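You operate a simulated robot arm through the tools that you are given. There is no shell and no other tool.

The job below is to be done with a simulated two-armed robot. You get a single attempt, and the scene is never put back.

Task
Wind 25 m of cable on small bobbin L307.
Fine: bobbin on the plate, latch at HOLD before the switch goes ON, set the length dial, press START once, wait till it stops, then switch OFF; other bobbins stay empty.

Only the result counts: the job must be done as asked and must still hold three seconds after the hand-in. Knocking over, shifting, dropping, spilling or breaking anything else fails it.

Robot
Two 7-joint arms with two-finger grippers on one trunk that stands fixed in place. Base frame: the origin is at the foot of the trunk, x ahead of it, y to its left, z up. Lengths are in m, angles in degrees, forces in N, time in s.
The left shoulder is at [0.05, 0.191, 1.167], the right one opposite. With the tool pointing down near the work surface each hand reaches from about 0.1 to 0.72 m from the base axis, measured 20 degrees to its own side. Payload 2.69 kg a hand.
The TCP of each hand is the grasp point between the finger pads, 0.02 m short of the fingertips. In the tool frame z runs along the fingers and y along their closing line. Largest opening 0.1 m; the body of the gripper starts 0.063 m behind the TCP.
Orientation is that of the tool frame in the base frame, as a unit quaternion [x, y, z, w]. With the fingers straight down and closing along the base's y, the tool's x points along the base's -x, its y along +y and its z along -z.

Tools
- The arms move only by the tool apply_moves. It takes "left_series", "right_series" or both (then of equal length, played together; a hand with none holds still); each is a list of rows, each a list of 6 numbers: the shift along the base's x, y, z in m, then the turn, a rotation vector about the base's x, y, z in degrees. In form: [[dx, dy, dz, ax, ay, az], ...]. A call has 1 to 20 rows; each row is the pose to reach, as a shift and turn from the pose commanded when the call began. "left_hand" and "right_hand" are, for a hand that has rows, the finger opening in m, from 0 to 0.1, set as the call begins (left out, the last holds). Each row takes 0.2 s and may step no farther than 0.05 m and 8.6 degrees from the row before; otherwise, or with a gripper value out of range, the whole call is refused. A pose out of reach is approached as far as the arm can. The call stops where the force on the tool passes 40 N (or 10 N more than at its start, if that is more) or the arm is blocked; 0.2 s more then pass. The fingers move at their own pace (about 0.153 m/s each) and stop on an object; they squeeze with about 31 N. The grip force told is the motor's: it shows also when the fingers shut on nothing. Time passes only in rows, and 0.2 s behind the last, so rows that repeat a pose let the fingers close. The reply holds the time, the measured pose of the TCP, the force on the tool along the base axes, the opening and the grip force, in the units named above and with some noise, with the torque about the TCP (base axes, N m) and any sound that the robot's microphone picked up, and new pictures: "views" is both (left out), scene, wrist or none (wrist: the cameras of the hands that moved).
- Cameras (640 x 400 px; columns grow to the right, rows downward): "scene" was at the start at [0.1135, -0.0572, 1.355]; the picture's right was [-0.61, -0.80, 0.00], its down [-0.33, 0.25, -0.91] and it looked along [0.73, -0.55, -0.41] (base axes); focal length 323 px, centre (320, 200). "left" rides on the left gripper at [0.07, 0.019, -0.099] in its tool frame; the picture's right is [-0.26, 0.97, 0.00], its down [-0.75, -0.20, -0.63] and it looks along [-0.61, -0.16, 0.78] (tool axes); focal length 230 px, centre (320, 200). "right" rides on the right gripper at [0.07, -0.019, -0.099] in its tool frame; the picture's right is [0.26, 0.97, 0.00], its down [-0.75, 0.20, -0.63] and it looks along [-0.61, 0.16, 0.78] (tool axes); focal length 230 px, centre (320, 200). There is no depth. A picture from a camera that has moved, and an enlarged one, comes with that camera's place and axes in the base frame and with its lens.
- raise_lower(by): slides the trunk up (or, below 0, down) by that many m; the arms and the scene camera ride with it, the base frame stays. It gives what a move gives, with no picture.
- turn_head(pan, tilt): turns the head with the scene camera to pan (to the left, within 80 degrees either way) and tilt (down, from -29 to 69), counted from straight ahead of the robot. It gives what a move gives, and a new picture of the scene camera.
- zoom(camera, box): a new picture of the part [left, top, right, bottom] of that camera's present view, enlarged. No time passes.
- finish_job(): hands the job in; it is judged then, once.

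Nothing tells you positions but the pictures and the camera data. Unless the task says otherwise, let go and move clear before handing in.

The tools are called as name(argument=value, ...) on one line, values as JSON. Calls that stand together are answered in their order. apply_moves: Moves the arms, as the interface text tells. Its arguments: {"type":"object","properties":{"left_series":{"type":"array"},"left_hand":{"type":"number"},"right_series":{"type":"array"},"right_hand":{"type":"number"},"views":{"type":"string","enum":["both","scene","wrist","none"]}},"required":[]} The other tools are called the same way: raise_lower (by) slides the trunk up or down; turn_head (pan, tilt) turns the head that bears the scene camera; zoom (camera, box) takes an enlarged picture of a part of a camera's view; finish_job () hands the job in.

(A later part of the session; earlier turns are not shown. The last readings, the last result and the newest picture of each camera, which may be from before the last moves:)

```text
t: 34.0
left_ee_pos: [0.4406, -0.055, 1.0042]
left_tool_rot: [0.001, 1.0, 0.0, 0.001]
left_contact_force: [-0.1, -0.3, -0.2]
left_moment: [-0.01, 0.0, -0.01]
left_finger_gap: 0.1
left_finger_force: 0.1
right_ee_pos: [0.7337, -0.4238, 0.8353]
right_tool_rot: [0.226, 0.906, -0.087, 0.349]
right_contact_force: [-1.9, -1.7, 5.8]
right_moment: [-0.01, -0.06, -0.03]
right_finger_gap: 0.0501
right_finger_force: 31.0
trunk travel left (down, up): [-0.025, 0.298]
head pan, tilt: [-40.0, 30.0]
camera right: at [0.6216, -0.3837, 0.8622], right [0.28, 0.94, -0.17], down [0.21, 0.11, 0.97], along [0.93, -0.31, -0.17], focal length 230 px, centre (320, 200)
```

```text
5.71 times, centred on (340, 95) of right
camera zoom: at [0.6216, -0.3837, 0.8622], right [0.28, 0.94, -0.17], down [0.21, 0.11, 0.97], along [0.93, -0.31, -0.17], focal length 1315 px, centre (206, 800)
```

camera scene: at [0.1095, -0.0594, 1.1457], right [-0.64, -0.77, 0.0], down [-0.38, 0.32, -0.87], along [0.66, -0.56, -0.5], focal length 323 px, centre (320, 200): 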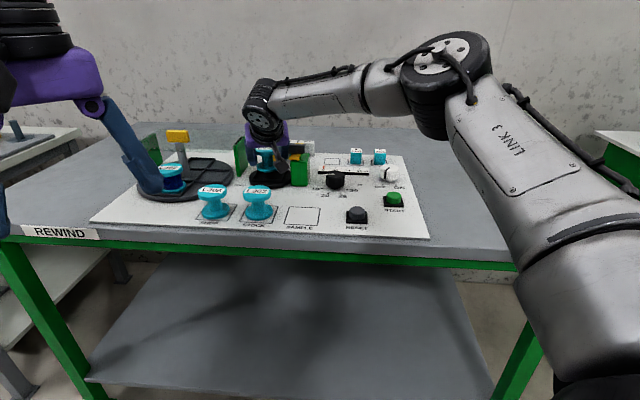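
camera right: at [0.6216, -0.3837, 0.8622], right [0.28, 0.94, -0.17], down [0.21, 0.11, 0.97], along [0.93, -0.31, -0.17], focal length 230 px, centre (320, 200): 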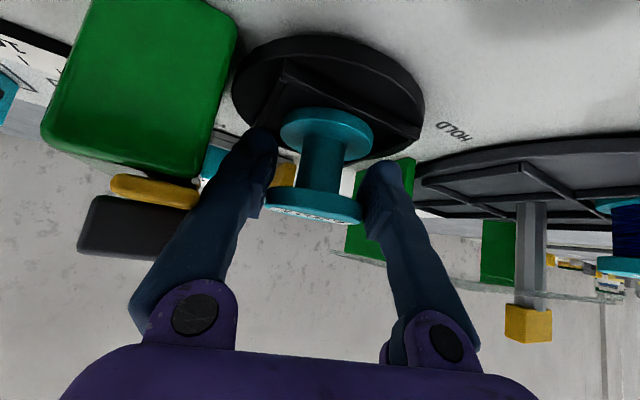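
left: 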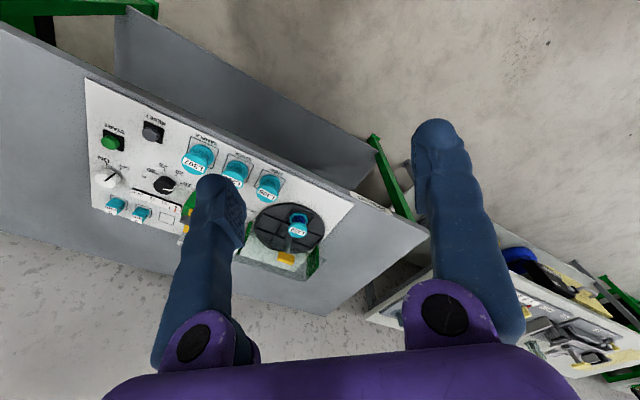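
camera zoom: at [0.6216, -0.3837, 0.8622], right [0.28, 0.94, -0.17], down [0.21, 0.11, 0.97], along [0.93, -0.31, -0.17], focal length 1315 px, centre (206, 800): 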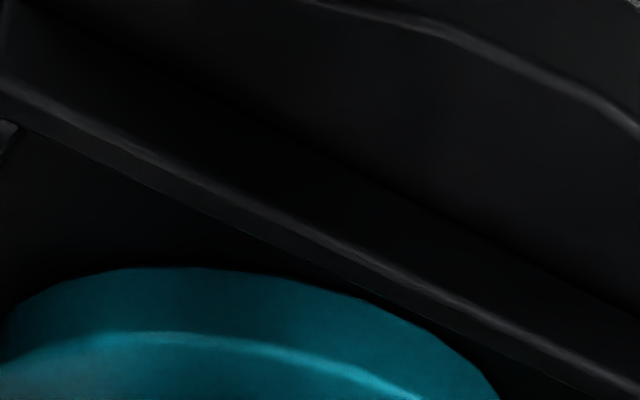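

The near wall partly hides the bobbin's lower rim, so it is seated in the pocket and roughly centred. Now I'll open slightly while easing the hand left.

apply_moves(right_series=[[0.0012, 0.0012, 0.0, 0, 0, 0], [0.0022, 0.0022, 0.0, 0, 0, 0], [0.0022, 0.0022, 0.0, 0, 0, 0]], right_hand=0.06, views="wrist")

zoom(camera="scene", box=[245, 140, 305, 195])

zoom(camera="right", box=[200, 60, 440, 240])

```text
t: 34.8
left_ee_pos: [0.442, -0.055, 1.0047]
left_tool_rot: [0.0, 1.0, 0.0, 0.001]
left_contact_force: [0.9, 1.1, -0.5]
left_moment: [-0.01, 0.0, 0.02]
left_finger_gap: 0.0998
left_finger_force: 0.2
right_ee_pos: [0.7359, -0.4194, 0.8358]
right_tool_rot: [0.226, 0.906, -0.087, 0.348]
right_contact_force: [0.0, 0.1, -0.9]
right_moment: [-0.01, -0.02, 0.01]
right_finger_gap: 0.0597
right_finger_force: 0.1
trunk travel left (down, up): [-0.025, 0.298]
head pan, tilt: [-40.0, 30.0]
camera right: at [0.6244, -0.3813, 0.8622], right [0.28, 0.94, -0.17], down [0.21, 0.11, 0.97], along [0.93, -0.31, -0.17], focal length 230 px, centre (320, 200)
```

right: 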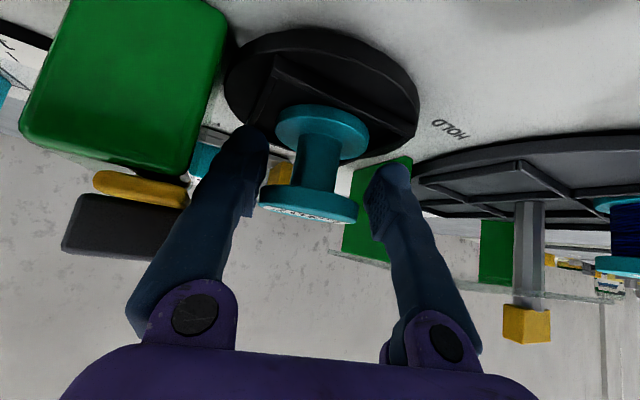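

```text
7.27 times, centred on (275, 168) of scene
camera zoom: at [0.1094, -0.0593, 1.1457], right [-0.64, -0.77, 0.0], down [-0.38, 0.32, -0.87], along [0.66, -0.56, -0.5], focal length 2351 px, centre (647, 436)
```

zoom: 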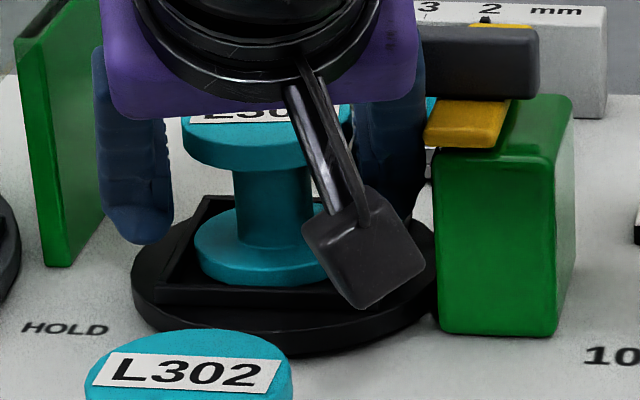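

```text
2.22 times, centred on (320, 150) of right
camera zoom: at [0.6244, -0.3813, 0.8622], right [0.28, 0.94, -0.17], down [0.21, 0.11, 0.97], along [0.93, -0.31, -0.17], focal length 511 px, centre (320, 311)
```

zoom: 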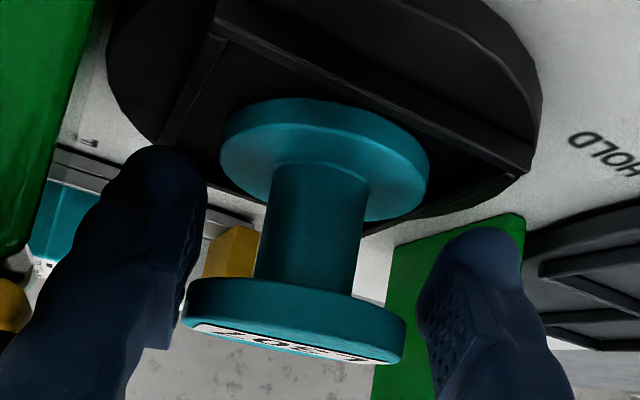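

Released with zero contact force. Lifting straight up slowly.

apply_moves(right_series=[[-0.0004, -0.0007, 0.004, 0, 0, 0], [-0.0004, -0.0007, 0.012, 0, 0, 0], [-0.0004, -0.0007, 0.022, 0, 0, 0], [-0.0004, -0.0007, 0.035, 0, 0, 0], [-0.0004, -0.0007, 0.05, 0, 0, 0], [-0.0004, -0.0007, 0.07, 0, 0, 0], [-0.0004, -0.0007, 0.095, 0, 0, 0]], views="wrist")

zoom(camera="scene", box=[245, 130, 315, 195])

zoom(camera="right", box=[180, 0, 440, 160])

```text
t: 36.4
left_ee_pos: [0.4414, -0.0548, 1.0053]
left_tool_rot: [0.0, 1.0, 0.0, 0.0]
left_contact_force: [0.5, -0.1, 0.0]
left_moment: [-0.01, 0.02, -0.01]
left_finger_gap: 0.1001
left_finger_force: 0.1
right_ee_pos: [0.7385, -0.4222, 0.9322]
right_tool_rot: [0.226, 0.906, -0.087, 0.348]
right_contact_force: [0.0, 0.0, -0.6]
right_moment: [0.0, 0.01, -0.01]
right_finger_gap: 0.06
right_finger_force: 0.0
trunk travel left (down, up): [-0.025, 0.298]
head pan, tilt: [-40.0, 30.0]
camera right: at [0.6256, -0.3829, 0.9581], right [0.28, 0.94, -0.17], down [0.21, 0.11, 0.97], along [0.93, -0.31, -0.17], focal length 230 px, centre (320, 200)
```

right: 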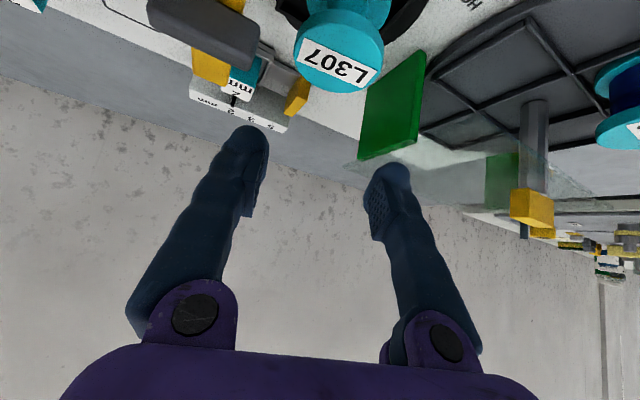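

```text
6.15 times, centred on (280, 162) of scene
camera zoom: at [0.1093, -0.0593, 1.1457], right [-0.64, -0.77, 0.0], down [-0.38, 0.32, -0.87], along [0.66, -0.56, -0.5], focal length 1990 px, centre (566, 431)
```

zoom: 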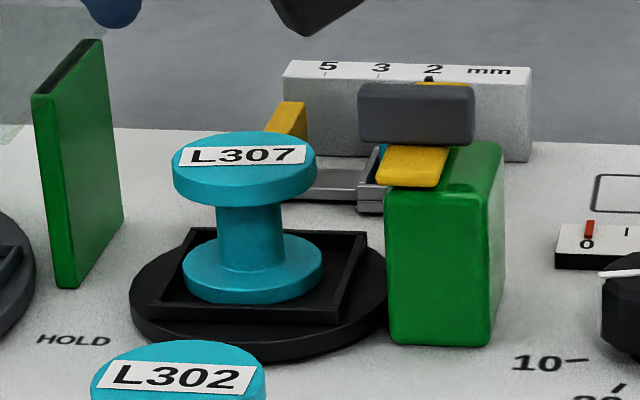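

```text
2.46 times, centred on (310, 80) of right
camera zoom: at [0.6256, -0.3829, 0.9581], right [0.28, 0.94, -0.17], down [0.21, 0.11, 0.97], along [0.93, -0.31, -0.17], focal length 566 px, centre (345, 495)
```

zoom: 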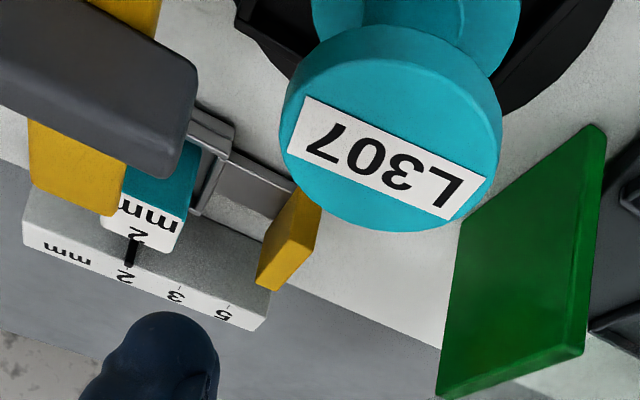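

L307 sits upright in the winding plate's pocket. Next is the latch: I'll close the gripper and push the grey grip's right end away from the robot, which should swing the yellow bar counter-clockwise over the bobbin. First I'll reorient at a safe height.

apply_moves(right_series=[[-0.015, -0.005, 0.02, 2.35, 4.41, 0], [-0.035, -0.012, 0.03, 4.7, 8.83, 0], [-0.058, -0.02, 0.03, 7.04, 13.24, 0], [-0.08, -0.03, 0.03, 9.39, 17.66, 0]], right_hand=0.0, views="none")

apply_moves(right_series=[[-0.004, -0.006, -0.005, 0, 0, -6], [-0.008, -0.012, -0.01, 0, 0, -12], [-0.012, -0.018, -0.02, 0, 0, -17], [-0.012, -0.018, -0.03, 0, 0, -17]], views="both")

```text
t: 37.4
left_ee_pos: [0.4417, -0.0553, 1.0046]
left_tool_rot: [0.0, 1.0, 0.0, -0.001]
left_contact_force: [-0.1, -0.6, -0.2]
left_moment: [-0.02, 0.01, 0.02]
left_finger_gap: 0.1002
left_finger_force: 0.0
right_ee_pos: [0.657, -0.4505, 0.9617]
right_tool_rot: [0.237, 0.953, -0.046, 0.184]
right_contact_force: [0.0, -0.3, -0.5]
right_moment: [-0.01, 0.01, -0.02]
right_finger_gap: 0.0
right_finger_force: 29.4
trunk travel left (down, up): [-0.025, 0.298]
head pan, tilt: [-40.0, 30.0]
```

```text
t: 38.4
left_ee_pos: [0.4417, -0.0554, 1.0036]
left_tool_rot: [0.0, 1.0, 0.0, 0.0]
left_contact_force: [-0.3, -0.1, 0.4]
left_moment: [0.03, 0.0, 0.02]
left_finger_gap: 0.1001
left_finger_force: 0.1
right_ee_pos: [0.6443, -0.4692, 0.9305]
right_tool_rot: [0.376, 0.907, -0.072, 0.175]
right_contact_force: [0.6, 0.1, -0.7]
right_moment: [0.01, -0.01, 0.0]
right_finger_gap: 0.0002
right_finger_force: 29.9
trunk travel left (down, up): [-0.025, 0.298]
head pan, tilt: [-40.0, 30.0]
camera scene: at [0.1094, -0.0594, 1.1457], right [-0.64, -0.77, 0.0], down [-0.38, 0.32, -0.87], along [0.66, -0.56, -0.5], focal length 323 px, centre (320, 200)
camera right: at [0.5604, -0.4103, 0.9958], right [0.51, 0.85, -0.1], down [0.47, -0.18, 0.87], along [0.72, -0.49, -0.49], focal length 230 px, centre (320, 200)
```

scene: 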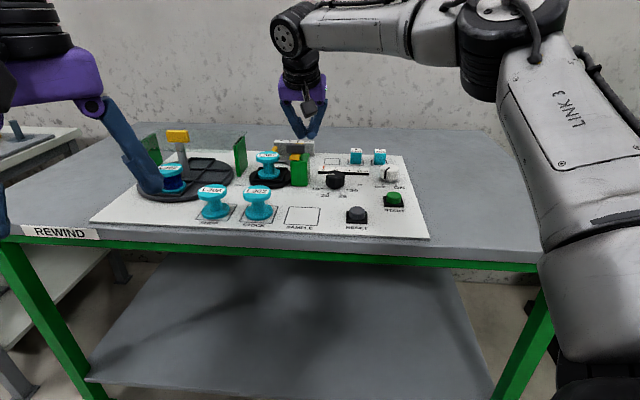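
right: 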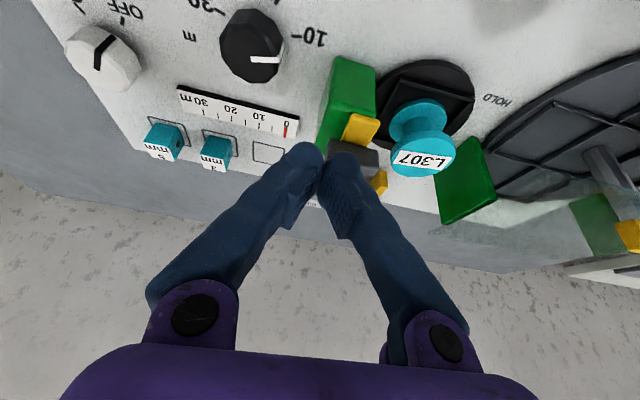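

zoom(camera="right", box=[240, 40, 440, 220])

zoom(camera="scene", box=[265, 85, 335, 195])

```text
2.22 times, centred on (340, 130) of right
camera zoom: at [0.5604, -0.4103, 0.9958], right [0.51, 0.85, -0.1], down [0.47, -0.18, 0.87], along [0.72, -0.49, -0.49], focal length 511 px, centre (276, 356)
```

zoom: 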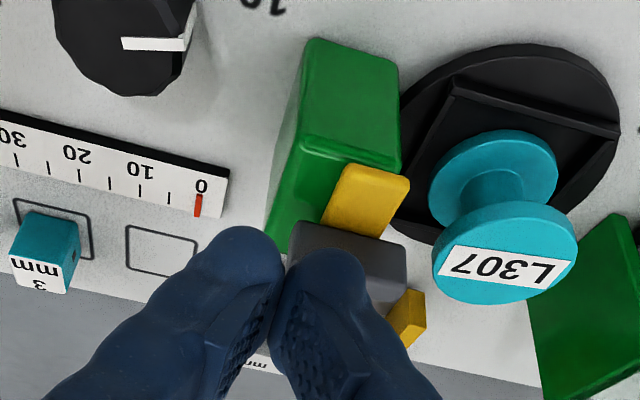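

```text
3.64 times, centred on (300, 140) of scene
camera zoom: at [0.1094, -0.0594, 1.1457], right [-0.64, -0.77, 0.0], down [-0.38, 0.32, -0.87], along [0.66, -0.56, -0.5], focal length 1176 px, centre (393, 418)
```

zoom: 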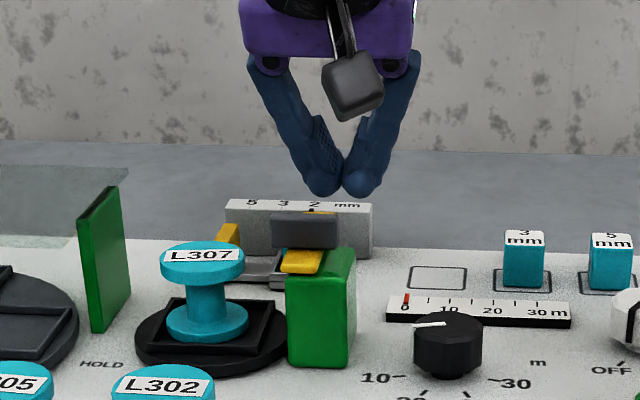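

Alignment is close. I'll back off a bit toward the robot, descend to grip height (fingertip bottom about z=0.866), and look.

apply_moves(right_series=[[-0.0078, 0.0036, 0.0, 0, 0, 0], [-0.0078, 0.0036, -0.02, 0, 0, 0], [-0.0078, 0.0036, -0.035, 0, 0, 0], [-0.0078, 0.0036, -0.0415, 0, 0, 0]], views="wrist")

zoom(camera="right", box=[240, 40, 440, 220])

zoom(camera="scene", box=[265, 110, 335, 195])

```text
t: 39.4
left_ee_pos: [0.4409, -0.0547, 1.0032]
left_tool_rot: [0.0, 1.0, 0.0, 0.0]
left_contact_force: [-0.4, -0.3, 0.5]
left_moment: [-0.03, 0.03, 0.02]
left_finger_gap: 0.1001
left_finger_force: 0.0
right_ee_pos: [0.6376, -0.4659, 0.888]
right_tool_rot: [0.376, 0.907, -0.073, 0.177]
right_contact_force: [-0.2, -0.2, 0.0]
right_moment: [0.02, -0.03, 0.01]
right_finger_gap: 0.0
right_finger_force: 29.5
trunk travel left (down, up): [-0.025, 0.298]
head pan, tilt: [-40.0, 30.0]
camera right: at [0.5524, -0.4069, 0.954], right [0.51, 0.85, -0.1], down [0.47, -0.18, 0.87], along [0.72, -0.49, -0.49], focal length 230 px, centre (320, 200)
```

right: 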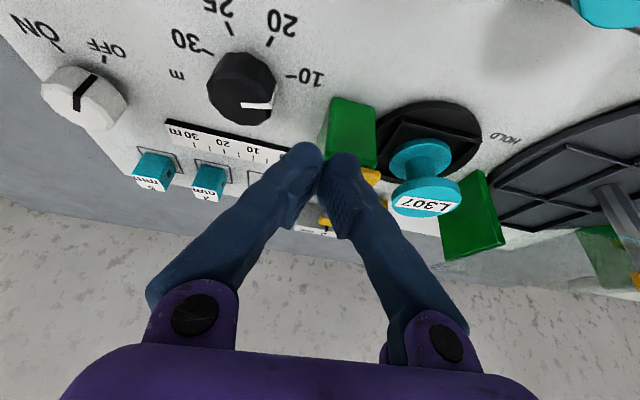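

```text
2.22 times, centred on (340, 130) of right
camera zoom: at [0.5524, -0.4069, 0.954], right [0.51, 0.85, -0.1], down [0.47, -0.18, 0.87], along [0.72, -0.49, -0.49], focal length 511 px, centre (276, 356)
```

zoom: 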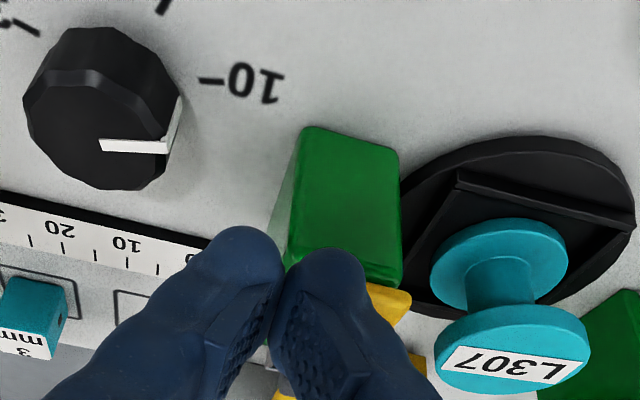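

```text
4.71 times, centred on (300, 152) of scene
camera zoom: at [0.1094, -0.0594, 1.1457], right [-0.64, -0.77, 0.0], down [-0.38, 0.32, -0.87], along [0.66, -0.56, -0.5], focal length 1522 px, centre (414, 424)
```

zoom: 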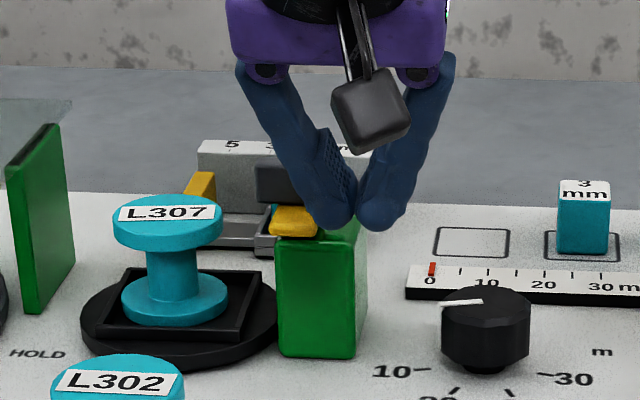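

apply_moves(right_series=[[0.0035, 0.0035, 0, 0, 0, 0], [0.007, 0.0, 0, 0, 0, 0], [0.0105, -0.0035, 0, 0, 0, 0], [0.014, -0.007, 0, 0, 0, 0], [0.0175, -0.0105, 0, 0, 0, 0]], views="wrist")

zoom(camera="right", box=[240, 80, 440, 260])

zoom(camera="scene", box=[265, 110, 335, 195])

```text
t: 40.6
left_ee_pos: [0.4419, -0.0543, 1.0044]
left_tool_rot: [0.0, 1.0, 0.001, 0.0]
left_contact_force: [-0.1, 0.0, 0.2]
left_moment: [0.07, 0.0, -0.04]
left_finger_gap: 0.1001
left_finger_force: 0.1
right_ee_pos: [0.6543, -0.4758, 0.8877]
right_tool_rot: [0.375, 0.907, -0.074, 0.176]
right_contact_force: [0.1, -0.7, -0.3]
right_moment: [-0.01, -0.02, -0.01]
right_finger_gap: 0.0
right_finger_force: 29.6
trunk travel left (down, up): [-0.025, 0.298]
head pan, tilt: [-40.0, 30.0]
camera right: at [0.5694, -0.417, 0.9539], right [0.51, 0.85, -0.1], down [0.47, -0.18, 0.87], along [0.72, -0.49, -0.49], focal length 230 px, centre (320, 200)
```

right: 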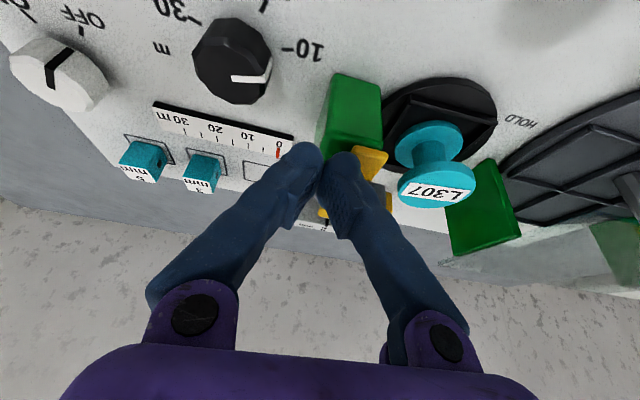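

```text
2.22 times, centred on (340, 170) of right
camera zoom: at [0.5694, -0.417, 0.9539], right [0.51, 0.85, -0.1], down [0.47, -0.18, 0.87], along [0.72, -0.49, -0.49], focal length 511 px, centre (276, 267)
```

zoom: 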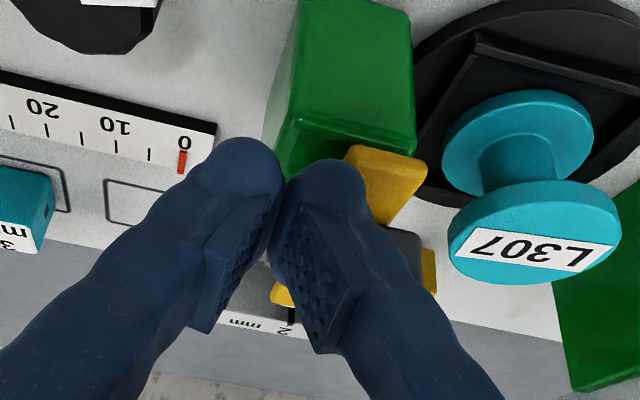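

```text
4.71 times, centred on (300, 152) of scene
camera zoom: at [0.1094, -0.0594, 1.1457], right [-0.64, -0.77, 0.0], down [-0.38, 0.32, -0.87], along [0.66, -0.56, -0.5], focal length 1522 px, centre (414, 424)
```

zoom: 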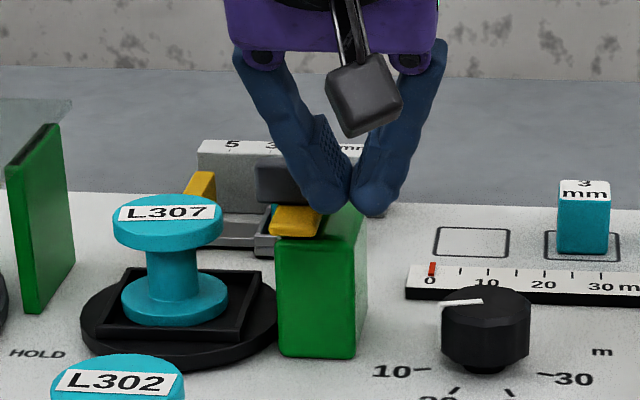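

No contact yet. Continuing to push gently away.

apply_moves(right_series=[[0.0035, -0.0035, 0, 0, 0, 0], [0.007, -0.007, 0, 0, 0, 0], [0.0105, -0.0105, 0, 0, 0, 0]], views="wrist")

zoom(camera="right", box=[240, 80, 440, 260])

zoom(camera="scene", box=[265, 110, 335, 195])

```text
t: 41.4
left_ee_pos: [0.4428, -0.0546, 1.0042]
left_tool_rot: [0.0, 1.0, 0.0, 0.001]
left_contact_force: [-0.5, 0.2, 0.7]
left_moment: [0.01, 0.03, 0.02]
left_finger_gap: 0.0998
left_finger_force: 0.2
right_ee_pos: [0.6652, -0.4866, 0.8888]
right_tool_rot: [0.376, 0.907, -0.072, 0.176]
right_contact_force: [-0.8, 0.4, 2.0]
right_moment: [-0.01, -0.02, -0.02]
right_finger_gap: 0.0001
right_finger_force: 29.2
trunk travel left (down, up): [-0.025, 0.298]
head pan, tilt: [-40.0, 30.0]
camera right: at [0.5805, -0.4284, 0.9543], right [0.51, 0.85, -0.1], down [0.47, -0.18, 0.87], along [0.72, -0.49, -0.49], focal length 230 px, centre (320, 200)
```

right: 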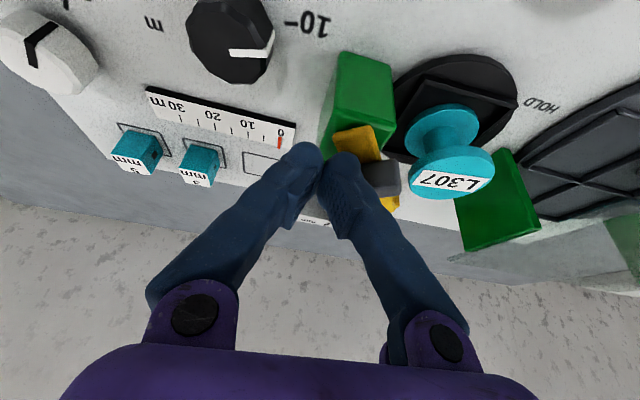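

```text
2.22 times, centred on (340, 170) of right
camera zoom: at [0.5805, -0.4284, 0.9543], right [0.51, 0.85, -0.1], down [0.47, -0.18, 0.87], along [0.72, -0.49, -0.49], focal length 511 px, centre (276, 267)
```

zoom: 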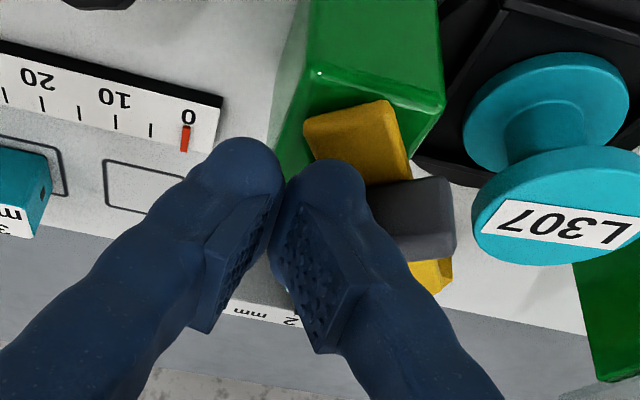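

```text
4.71 times, centred on (300, 152) of scene
camera zoom: at [0.1094, -0.0594, 1.1457], right [-0.64, -0.77, 0.0], down [-0.38, 0.32, -0.87], along [0.66, -0.56, -0.5], focal length 1522 px, centre (414, 424)
```

zoom: 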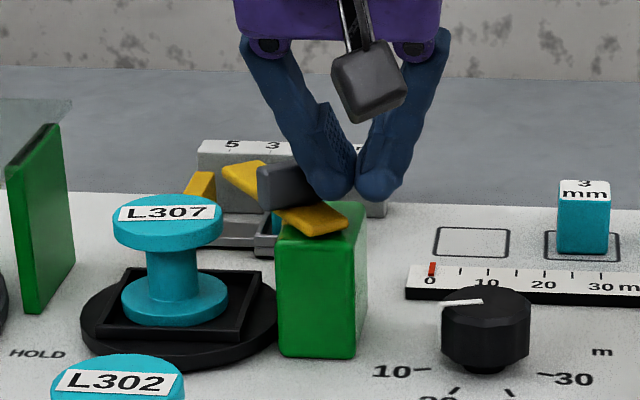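

The latch turns counter-clockwise easily, so the mechanism is as I thought. Continuing in small steps while watching that the bar clears the bobbin top.

apply_moves(right_series=[[0.0035, -0.0035, 0.001, 0, 0, 0], [0.007, -0.007, 0.001, 0, 0, 0]], views="wrist")

zoom(camera="right", box=[240, 80, 440, 260])

zoom(camera="scene", box=[265, 110, 335, 195])

```text
t: 42.0
left_ee_pos: [0.4417, -0.0548, 1.0053]
left_tool_rot: [0.0, 1.0, 0.0, 0.001]
left_contact_force: [0.8, 0.2, -0.1]
left_moment: [0.02, 0.0, 0.01]
left_finger_gap: 0.1001
left_finger_force: 0.1
right_ee_pos: [0.6718, -0.4951, 0.8903]
right_tool_rot: [0.376, 0.907, -0.072, 0.177]
right_contact_force: [-0.8, 0.7, 1.0]
right_moment: [-0.01, -0.03, 0.01]
right_finger_gap: 0.0001
right_finger_force: 29.4
trunk travel left (down, up): [-0.025, 0.298]
head pan, tilt: [-40.0, 30.0]
camera right: at [0.5873, -0.4356, 0.9556], right [0.51, 0.85, -0.1], down [0.47, -0.18, 0.87], along [0.72, -0.49, -0.49], focal length 230 px, centre (320, 200)
```

right: 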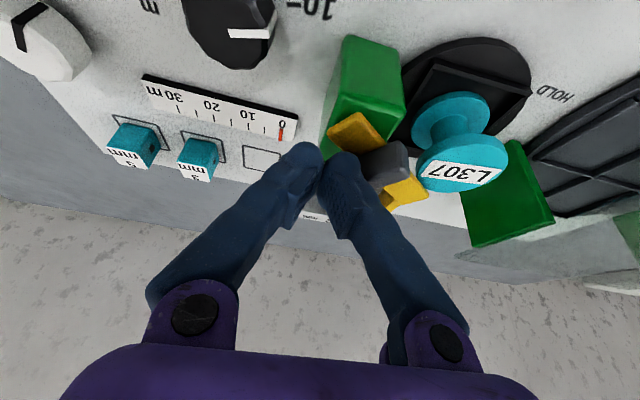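

```text
2.22 times, centred on (340, 170) of right
camera zoom: at [0.5873, -0.4356, 0.9556], right [0.51, 0.85, -0.1], down [0.47, -0.18, 0.87], along [0.72, -0.49, -0.49], focal length 511 px, centre (276, 267)
```

zoom: 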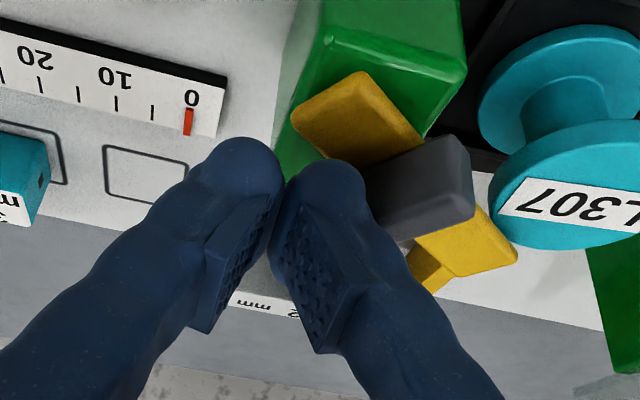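

```text
4.71 times, centred on (300, 152) of scene
camera zoom: at [0.1092, -0.0592, 1.1458], right [-0.64, -0.77, 0.0], down [-0.38, 0.32, -0.87], along [0.66, -0.56, -0.5], focal length 1522 px, centre (414, 424)
```

zoom: 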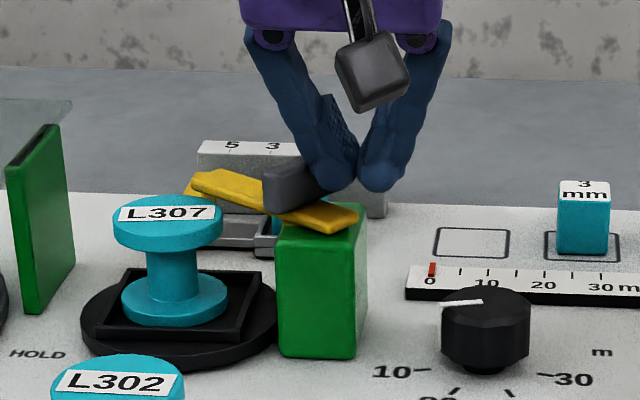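

zoom(camera="scene", box=[262, 140, 312, 185])

zoom(camera="right", box=[340, 80, 470, 220])

```text
8.89 times, centred on (287, 162) of scene
camera zoom: at [0.1092, -0.0592, 1.1458], right [-0.64, -0.77, 0.0], down [-0.38, 0.32, -0.87], along [0.66, -0.56, -0.5], focal length 2874 px, centre (613, 533)
```

zoom: 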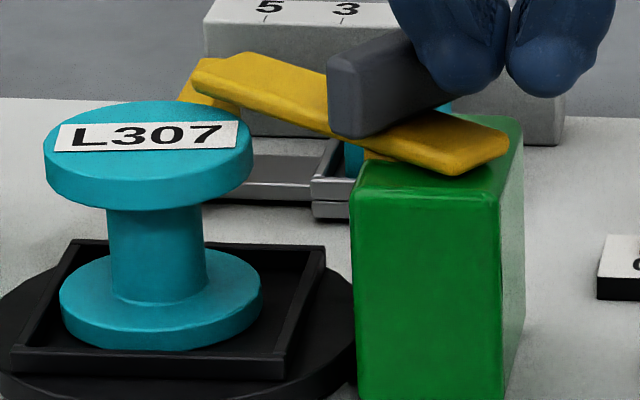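

```text
2.86 times, centred on (405, 150) of right
camera zoom: at [0.5873, -0.4356, 0.9556], right [0.51, 0.85, -0.1], down [0.47, -0.18, 0.87], along [0.72, -0.49, -0.49], focal length 657 px, centre (77, 343)
```

zoom: 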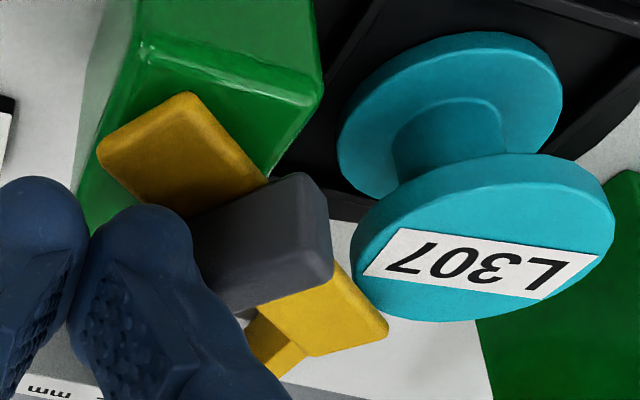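

apply_moves(right_series=[[0.0025, -0.0025, 0.0, 0, 0, 0], [0.005, -0.005, 0.0, 0, 0, 0]], views="wrist")

zoom(camera="right", box=[260, 80, 480, 260])

zoom(camera="scene", box=[262, 140, 312, 185])

```text
t: 42.6
left_ee_pos: [0.442, -0.0553, 1.0032]
left_tool_rot: [0.0, 1.0, -0.001, 0.001]
left_contact_force: [-0.7, -0.3, 0.0]
left_moment: [0.0, -0.02, -0.04]
left_finger_gap: 0.1
left_finger_force: 0.1
right_ee_pos: [0.6765, -0.4992, 0.8899]
right_tool_rot: [0.377, 0.906, -0.075, 0.176]
right_contact_force: [0.6, -1.0, 0.5]
right_moment: [0.01, -0.01, -0.01]
right_finger_gap: 0.0
right_finger_force: 29.5
trunk travel left (down, up): [-0.025, 0.298]
head pan, tilt: [-40.0, 30.0]
camera right: at [0.5924, -0.4408, 0.9551], right [0.51, 0.85, -0.1], down [0.47, -0.18, 0.86], along [0.72, -0.49, -0.49], focal length 230 px, centre (320, 200)
```

right: 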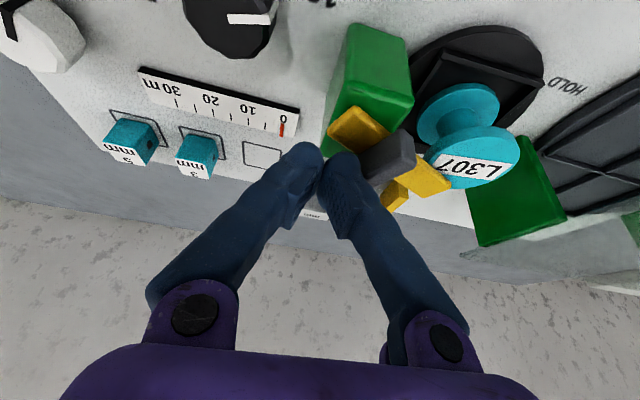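

```text
2.22 times, centred on (370, 170) of right
camera zoom: at [0.5924, -0.4408, 0.9551], right [0.51, 0.85, -0.1], down [0.47, -0.18, 0.86], along [0.72, -0.49, -0.49], focal length 511 px, centre (209, 267)
```

zoom: 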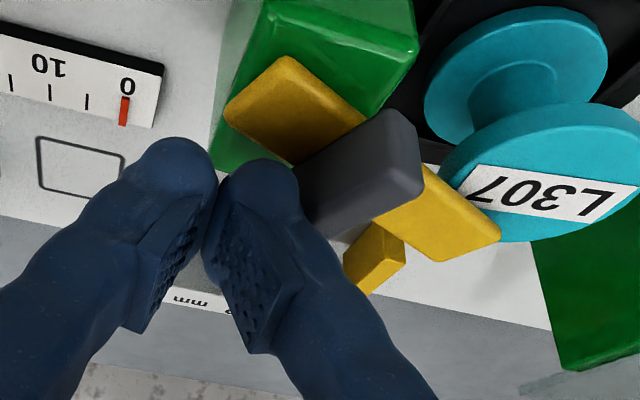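

```text
8.89 times, centred on (287, 162) of scene
camera zoom: at [0.1094, -0.0594, 1.1456], right [-0.64, -0.77, 0.0], down [-0.38, 0.32, -0.87], along [0.66, -0.56, -0.5], focal length 2874 px, centre (613, 533)
```

zoom: 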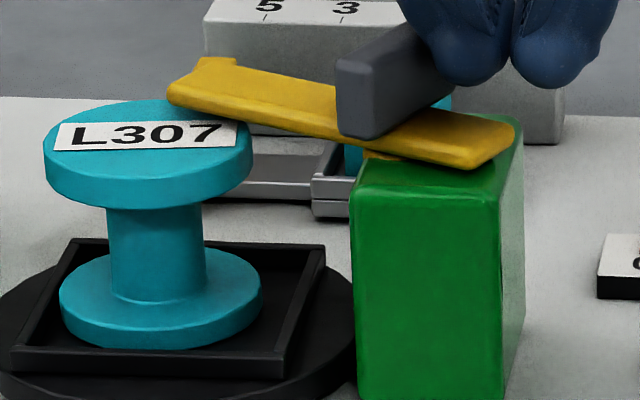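

The bar passes above the bobbin's flange without force. Continuing with a mix of away and left.

apply_moves(right_series=[[0.003, -0.003, 0.0, 0, 0, 0], [0.006, -0.004, 0.0, 0, 0, 0], [0.0085, -0.0025, 0.0, 0, 0, 0]], views="wrist")

zoom(camera="right", box=[260, 80, 480, 260])

zoom(camera="scene", box=[262, 140, 312, 185])

```text
t: 43.4
left_ee_pos: [0.4415, -0.0542, 1.0044]
left_tool_rot: [0.0, 1.0, 0.001, 0.0]
left_contact_force: [-0.3, -0.2, -0.1]
left_moment: [0.03, -0.03, 0.01]
left_finger_gap: 0.0998
left_finger_force: 0.0
right_ee_pos: [0.6859, -0.5037, 0.8897]
right_tool_rot: [0.376, 0.907, -0.073, 0.176]
right_contact_force: [-0.4, -1.0, -0.2]
right_moment: [-0.03, 0.0, -0.04]
right_finger_gap: 0.0002
right_finger_force: 28.9
trunk travel left (down, up): [-0.025, 0.298]
head pan, tilt: [-40.0, 30.0]
camera right: at [0.6007, -0.4438, 0.9559], right [0.51, 0.85, -0.1], down [0.47, -0.18, 0.87], along [0.72, -0.49, -0.49], focal length 230 px, centre (320, 200)
```

right: 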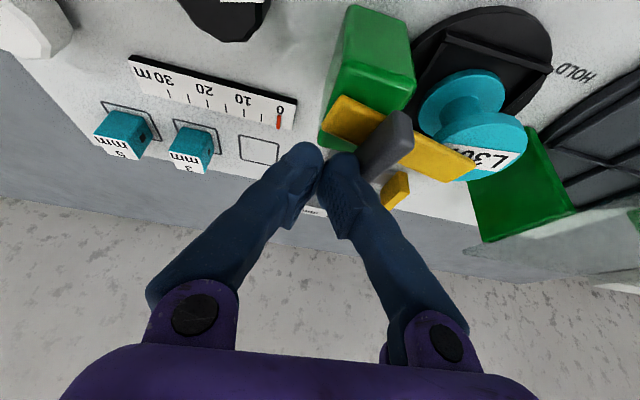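

```text
2.22 times, centred on (370, 170) of right
camera zoom: at [0.6007, -0.4438, 0.9559], right [0.51, 0.85, -0.1], down [0.47, -0.18, 0.87], along [0.72, -0.49, -0.49], focal length 511 px, centre (209, 267)
```

zoom: 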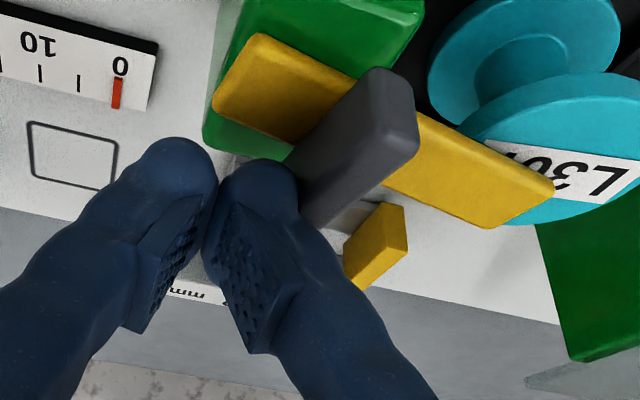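

```text
8.89 times, centred on (287, 162) of scene
camera zoom: at [0.1094, -0.0594, 1.1457], right [-0.64, -0.77, 0.0], down [-0.38, 0.32, -0.87], along [0.66, -0.56, -0.5], focal length 2874 px, centre (613, 533)
```

zoom: 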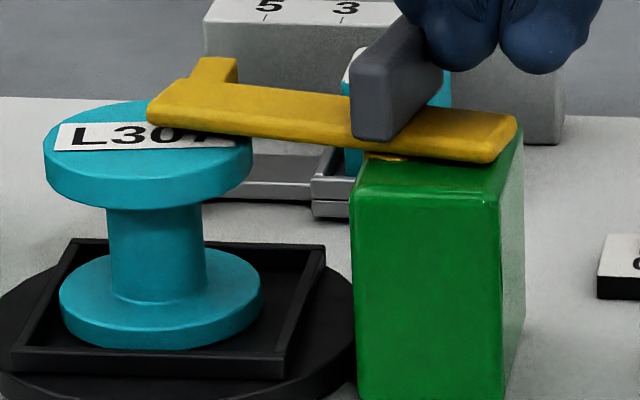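

About 70° turned. Now pushing left to bring the bar fully to HOLD, watching for the stop.

apply_moves(right_series=[[0.003, 0.001, 0.0, 0, 0, 0], [0.0055, 0.0035, 0.0, 0, 0, 0], [0.008, 0.006, 0.0, 0, 0, 0]], views="wrist")

zoom(camera="right", box=[260, 60, 480, 260])

zoom(camera="scene", box=[250, 140, 312, 195])

```text
t: 44.2
left_ee_pos: [0.4402, -0.055, 1.0059]
left_tool_rot: [0.001, 1.0, 0.001, 0.001]
left_contact_force: [-0.4, 0.0, -0.4]
left_moment: [0.02, 0.01, -0.02]
left_finger_gap: 0.1
left_finger_force: 0.0
right_ee_pos: [0.6876, -0.5012, 0.8916]
right_tool_rot: [0.378, 0.905, -0.076, 0.177]
right_contact_force: [-15.6, -18.1, 3.5]
right_moment: [-0.12, 0.13, 0.11]
right_finger_gap: 0.0
right_finger_force: 29.5
trunk travel left (down, up): [-0.025, 0.298]
head pan, tilt: [-40.0, 30.0]
camera right: at [0.6037, -0.441, 0.9563], right [0.52, 0.85, -0.1], down [0.46, -0.18, 0.87], along [0.72, -0.5, -0.49], focal length 230 px, centre (320, 200)
```

right: 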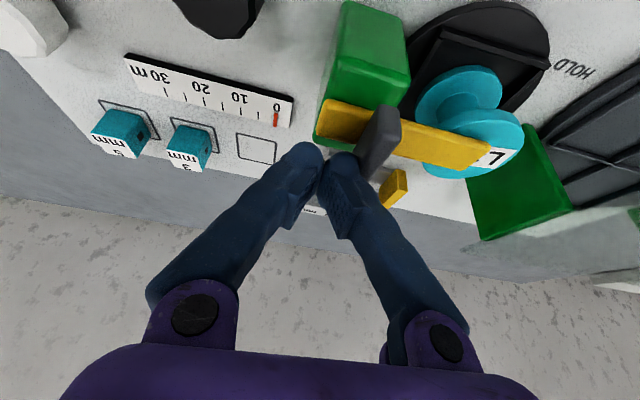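

```text
2.00 times, centred on (370, 160) of right
camera zoom: at [0.6037, -0.441, 0.9563], right [0.52, 0.85, -0.1], down [0.46, -0.18, 0.87], along [0.72, -0.5, -0.49], focal length 460 px, centre (220, 280)
```

zoom: 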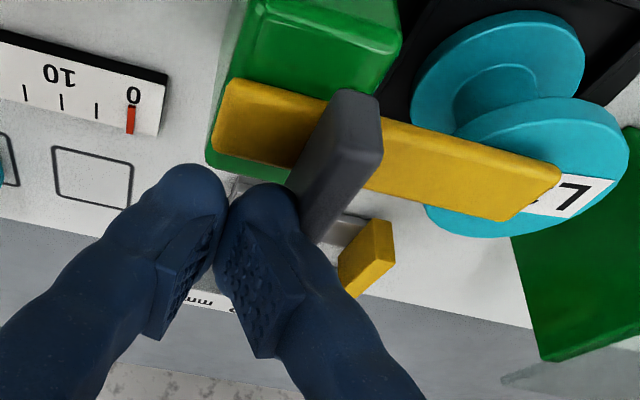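

```text
7.27 times, centred on (281, 168) of scene
camera zoom: at [0.1078, -0.0607, 1.1459], right [-0.64, -0.77, 0.0], down [-0.38, 0.32, -0.87], along [0.66, -0.56, -0.5], focal length 2351 px, centre (604, 436)
```

zoom: 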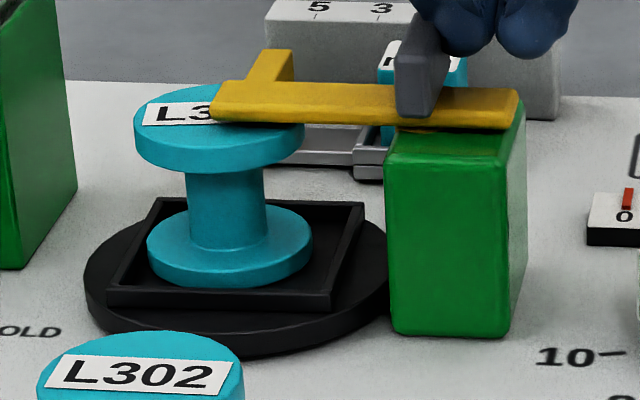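

A firm stop at 90°: the bar now lies over the bobbin toward HOLD. Backing off to the right and up.

apply_moves(right_series=[[-0.006, -0.006, 0.0, 0, 0, 0], [-0.012, -0.012, 0.002, 0, 0, 0], [-0.018, -0.018, 0.02, 0, 0, 0], [-0.03, -0.02, 0.05, 0, 0, 0], [-0.05, -0.02, 0.08, 0, 0, 0]], views="both")

zoom(camera="scene", box=[250, 140, 312, 195])

zoom(camera="right", box=[220, 0, 520, 200])

```text
t: 45.4
left_ee_pos: [0.4413, -0.0545, 1.0037]
left_tool_rot: [-0.001, 1.0, 0.0, -0.001]
left_contact_force: [0.0, 0.2, 0.3]
left_moment: [0.01, -0.01, -0.03]
left_finger_gap: 0.1
left_finger_force: 0.0
right_ee_pos: [0.642, -0.5134, 0.9708]
right_tool_rot: [0.375, 0.907, -0.074, 0.176]
right_contact_force: [0.3, -0.6, 0.1]
right_moment: [-0.02, 0.06, -0.01]
right_finger_gap: 0.0
right_finger_force: 29.6
trunk travel left (down, up): [-0.025, 0.298]
head pan, tilt: [-40.0, 30.0]
camera scene: at [0.1091, -0.0591, 1.1458], right [-0.64, -0.77, 0.0], down [-0.38, 0.32, -0.87], along [0.66, -0.56, -0.5], focal length 323 px, centre (320, 200)
camera right: at [0.5577, -0.4546, 1.0356], right [0.51, 0.85, -0.1], down [0.47, -0.18, 0.87], along [0.72, -0.49, -0.49], focal length 230 px, centre (320, 200)
```

scene: 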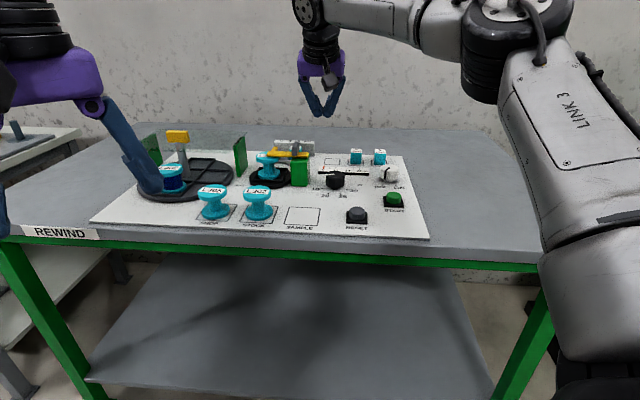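
right: 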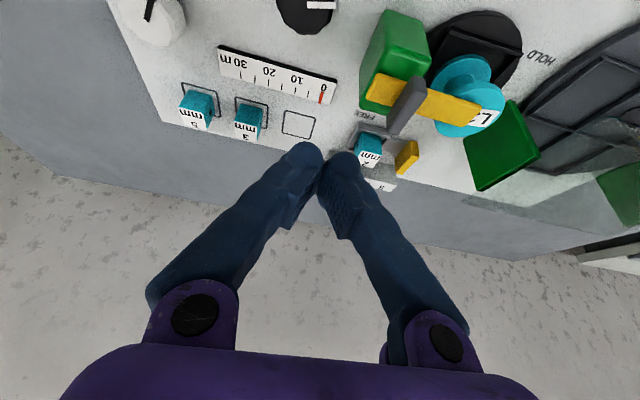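

```text
7.27 times, centred on (281, 168) of scene
camera zoom: at [0.1091, -0.0591, 1.1458], right [-0.64, -0.77, 0.0], down [-0.38, 0.32, -0.87], along [0.66, -0.56, -0.5], focal length 2351 px, centre (604, 436)
```

zoom: 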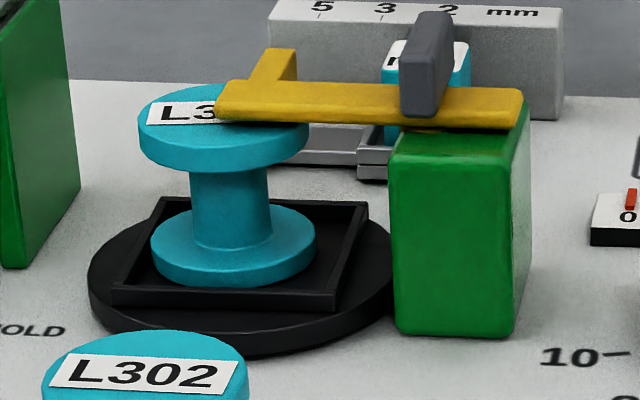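

```text
2.00 times, centred on (370, 100) of right
camera zoom: at [0.5577, -0.4546, 1.0356], right [0.51, 0.85, -0.1], down [0.47, -0.18, 0.87], along [0.72, -0.49, -0.49], focal length 460 px, centre (220, 400)
```

zoom: 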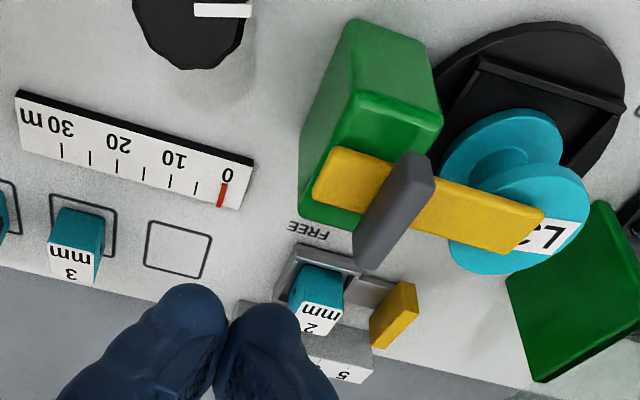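

The latch is at HOLD and stays there. Next the length dial: knob centre about (0.609,-0.523), pointer at 10, to be turned about +100° (CCW) to 25. I'll position above it with the fingers open.

apply_moves(right_series=[[-0.011, -0.003, -0.01, 0, 0, -3], [-0.022, -0.006, -0.03, 0, 0, -6], [-0.033, -0.0096, -0.05, 0, 0, -10], [-0.033, -0.0096, -0.07, 0, 0, -10]], right_hand=0.07, views="both")

zoom(camera="right", box=[220, 60, 440, 260])

zoom(camera="scene", box=[290, 110, 380, 220])

```text
t: 46.4
left_ee_pos: [0.4426, -0.0544, 1.0028]
left_tool_rot: [0.0, 1.0, 0.0, 0.0]
left_contact_force: [0.6, -0.1, 0.5]
left_moment: [0.01, -0.01, -0.02]
left_finger_gap: 0.0998
left_finger_force: 0.0
right_ee_pos: [0.61, -0.5242, 0.8979]
right_tool_rot: [0.454, 0.87, -0.088, 0.169]
right_contact_force: [0.8, 0.6, 0.9]
right_moment: [-0.01, -0.03, 0.0]
right_finger_gap: 0.0701
right_finger_force: 0.0
trunk travel left (down, up): [-0.025, 0.298]
head pan, tilt: [-40.0, 30.0]
camera scene: at [0.1094, -0.0595, 1.1457], right [-0.64, -0.77, 0.0], down [-0.38, 0.32, -0.87], along [0.66, -0.56, -0.5], focal length 323 px, centre (320, 200)
camera right: at [0.5371, -0.451, 0.9643], right [0.65, 0.75, -0.1], down [0.43, -0.26, 0.87], along [0.62, -0.61, -0.49], focal length 230 px, centre (320, 200)
```

scene: 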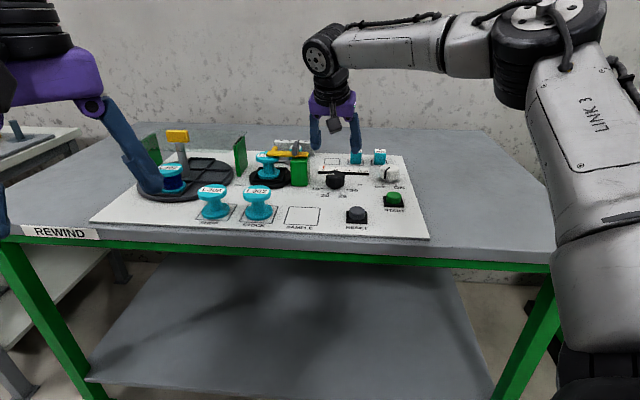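
right: 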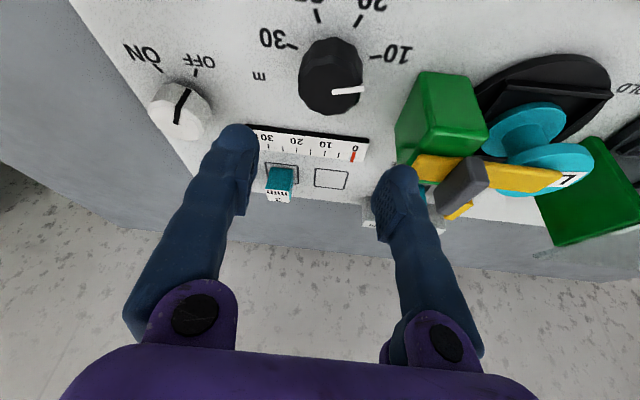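

```text
2.00 times, centred on (330, 160) of right
camera zoom: at [0.5371, -0.451, 0.9643], right [0.65, 0.75, -0.1], down [0.43, -0.26, 0.87], along [0.62, -0.61, -0.49], focal length 460 px, centre (300, 280)
```

zoom: 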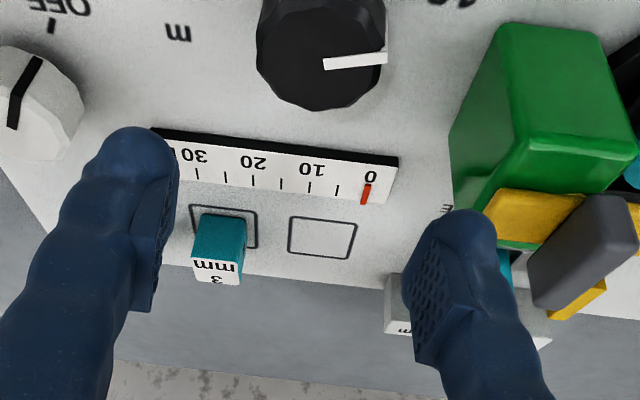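

```text
3.64 times, centred on (335, 165) of scene
camera zoom: at [0.1094, -0.0595, 1.1457], right [-0.64, -0.77, 0.0], down [-0.38, 0.32, -0.87], along [0.66, -0.56, -0.5], focal length 1176 px, centre (266, 327)
```

zoom: 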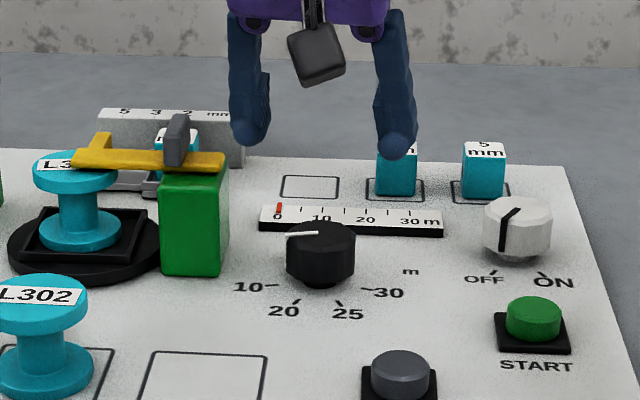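

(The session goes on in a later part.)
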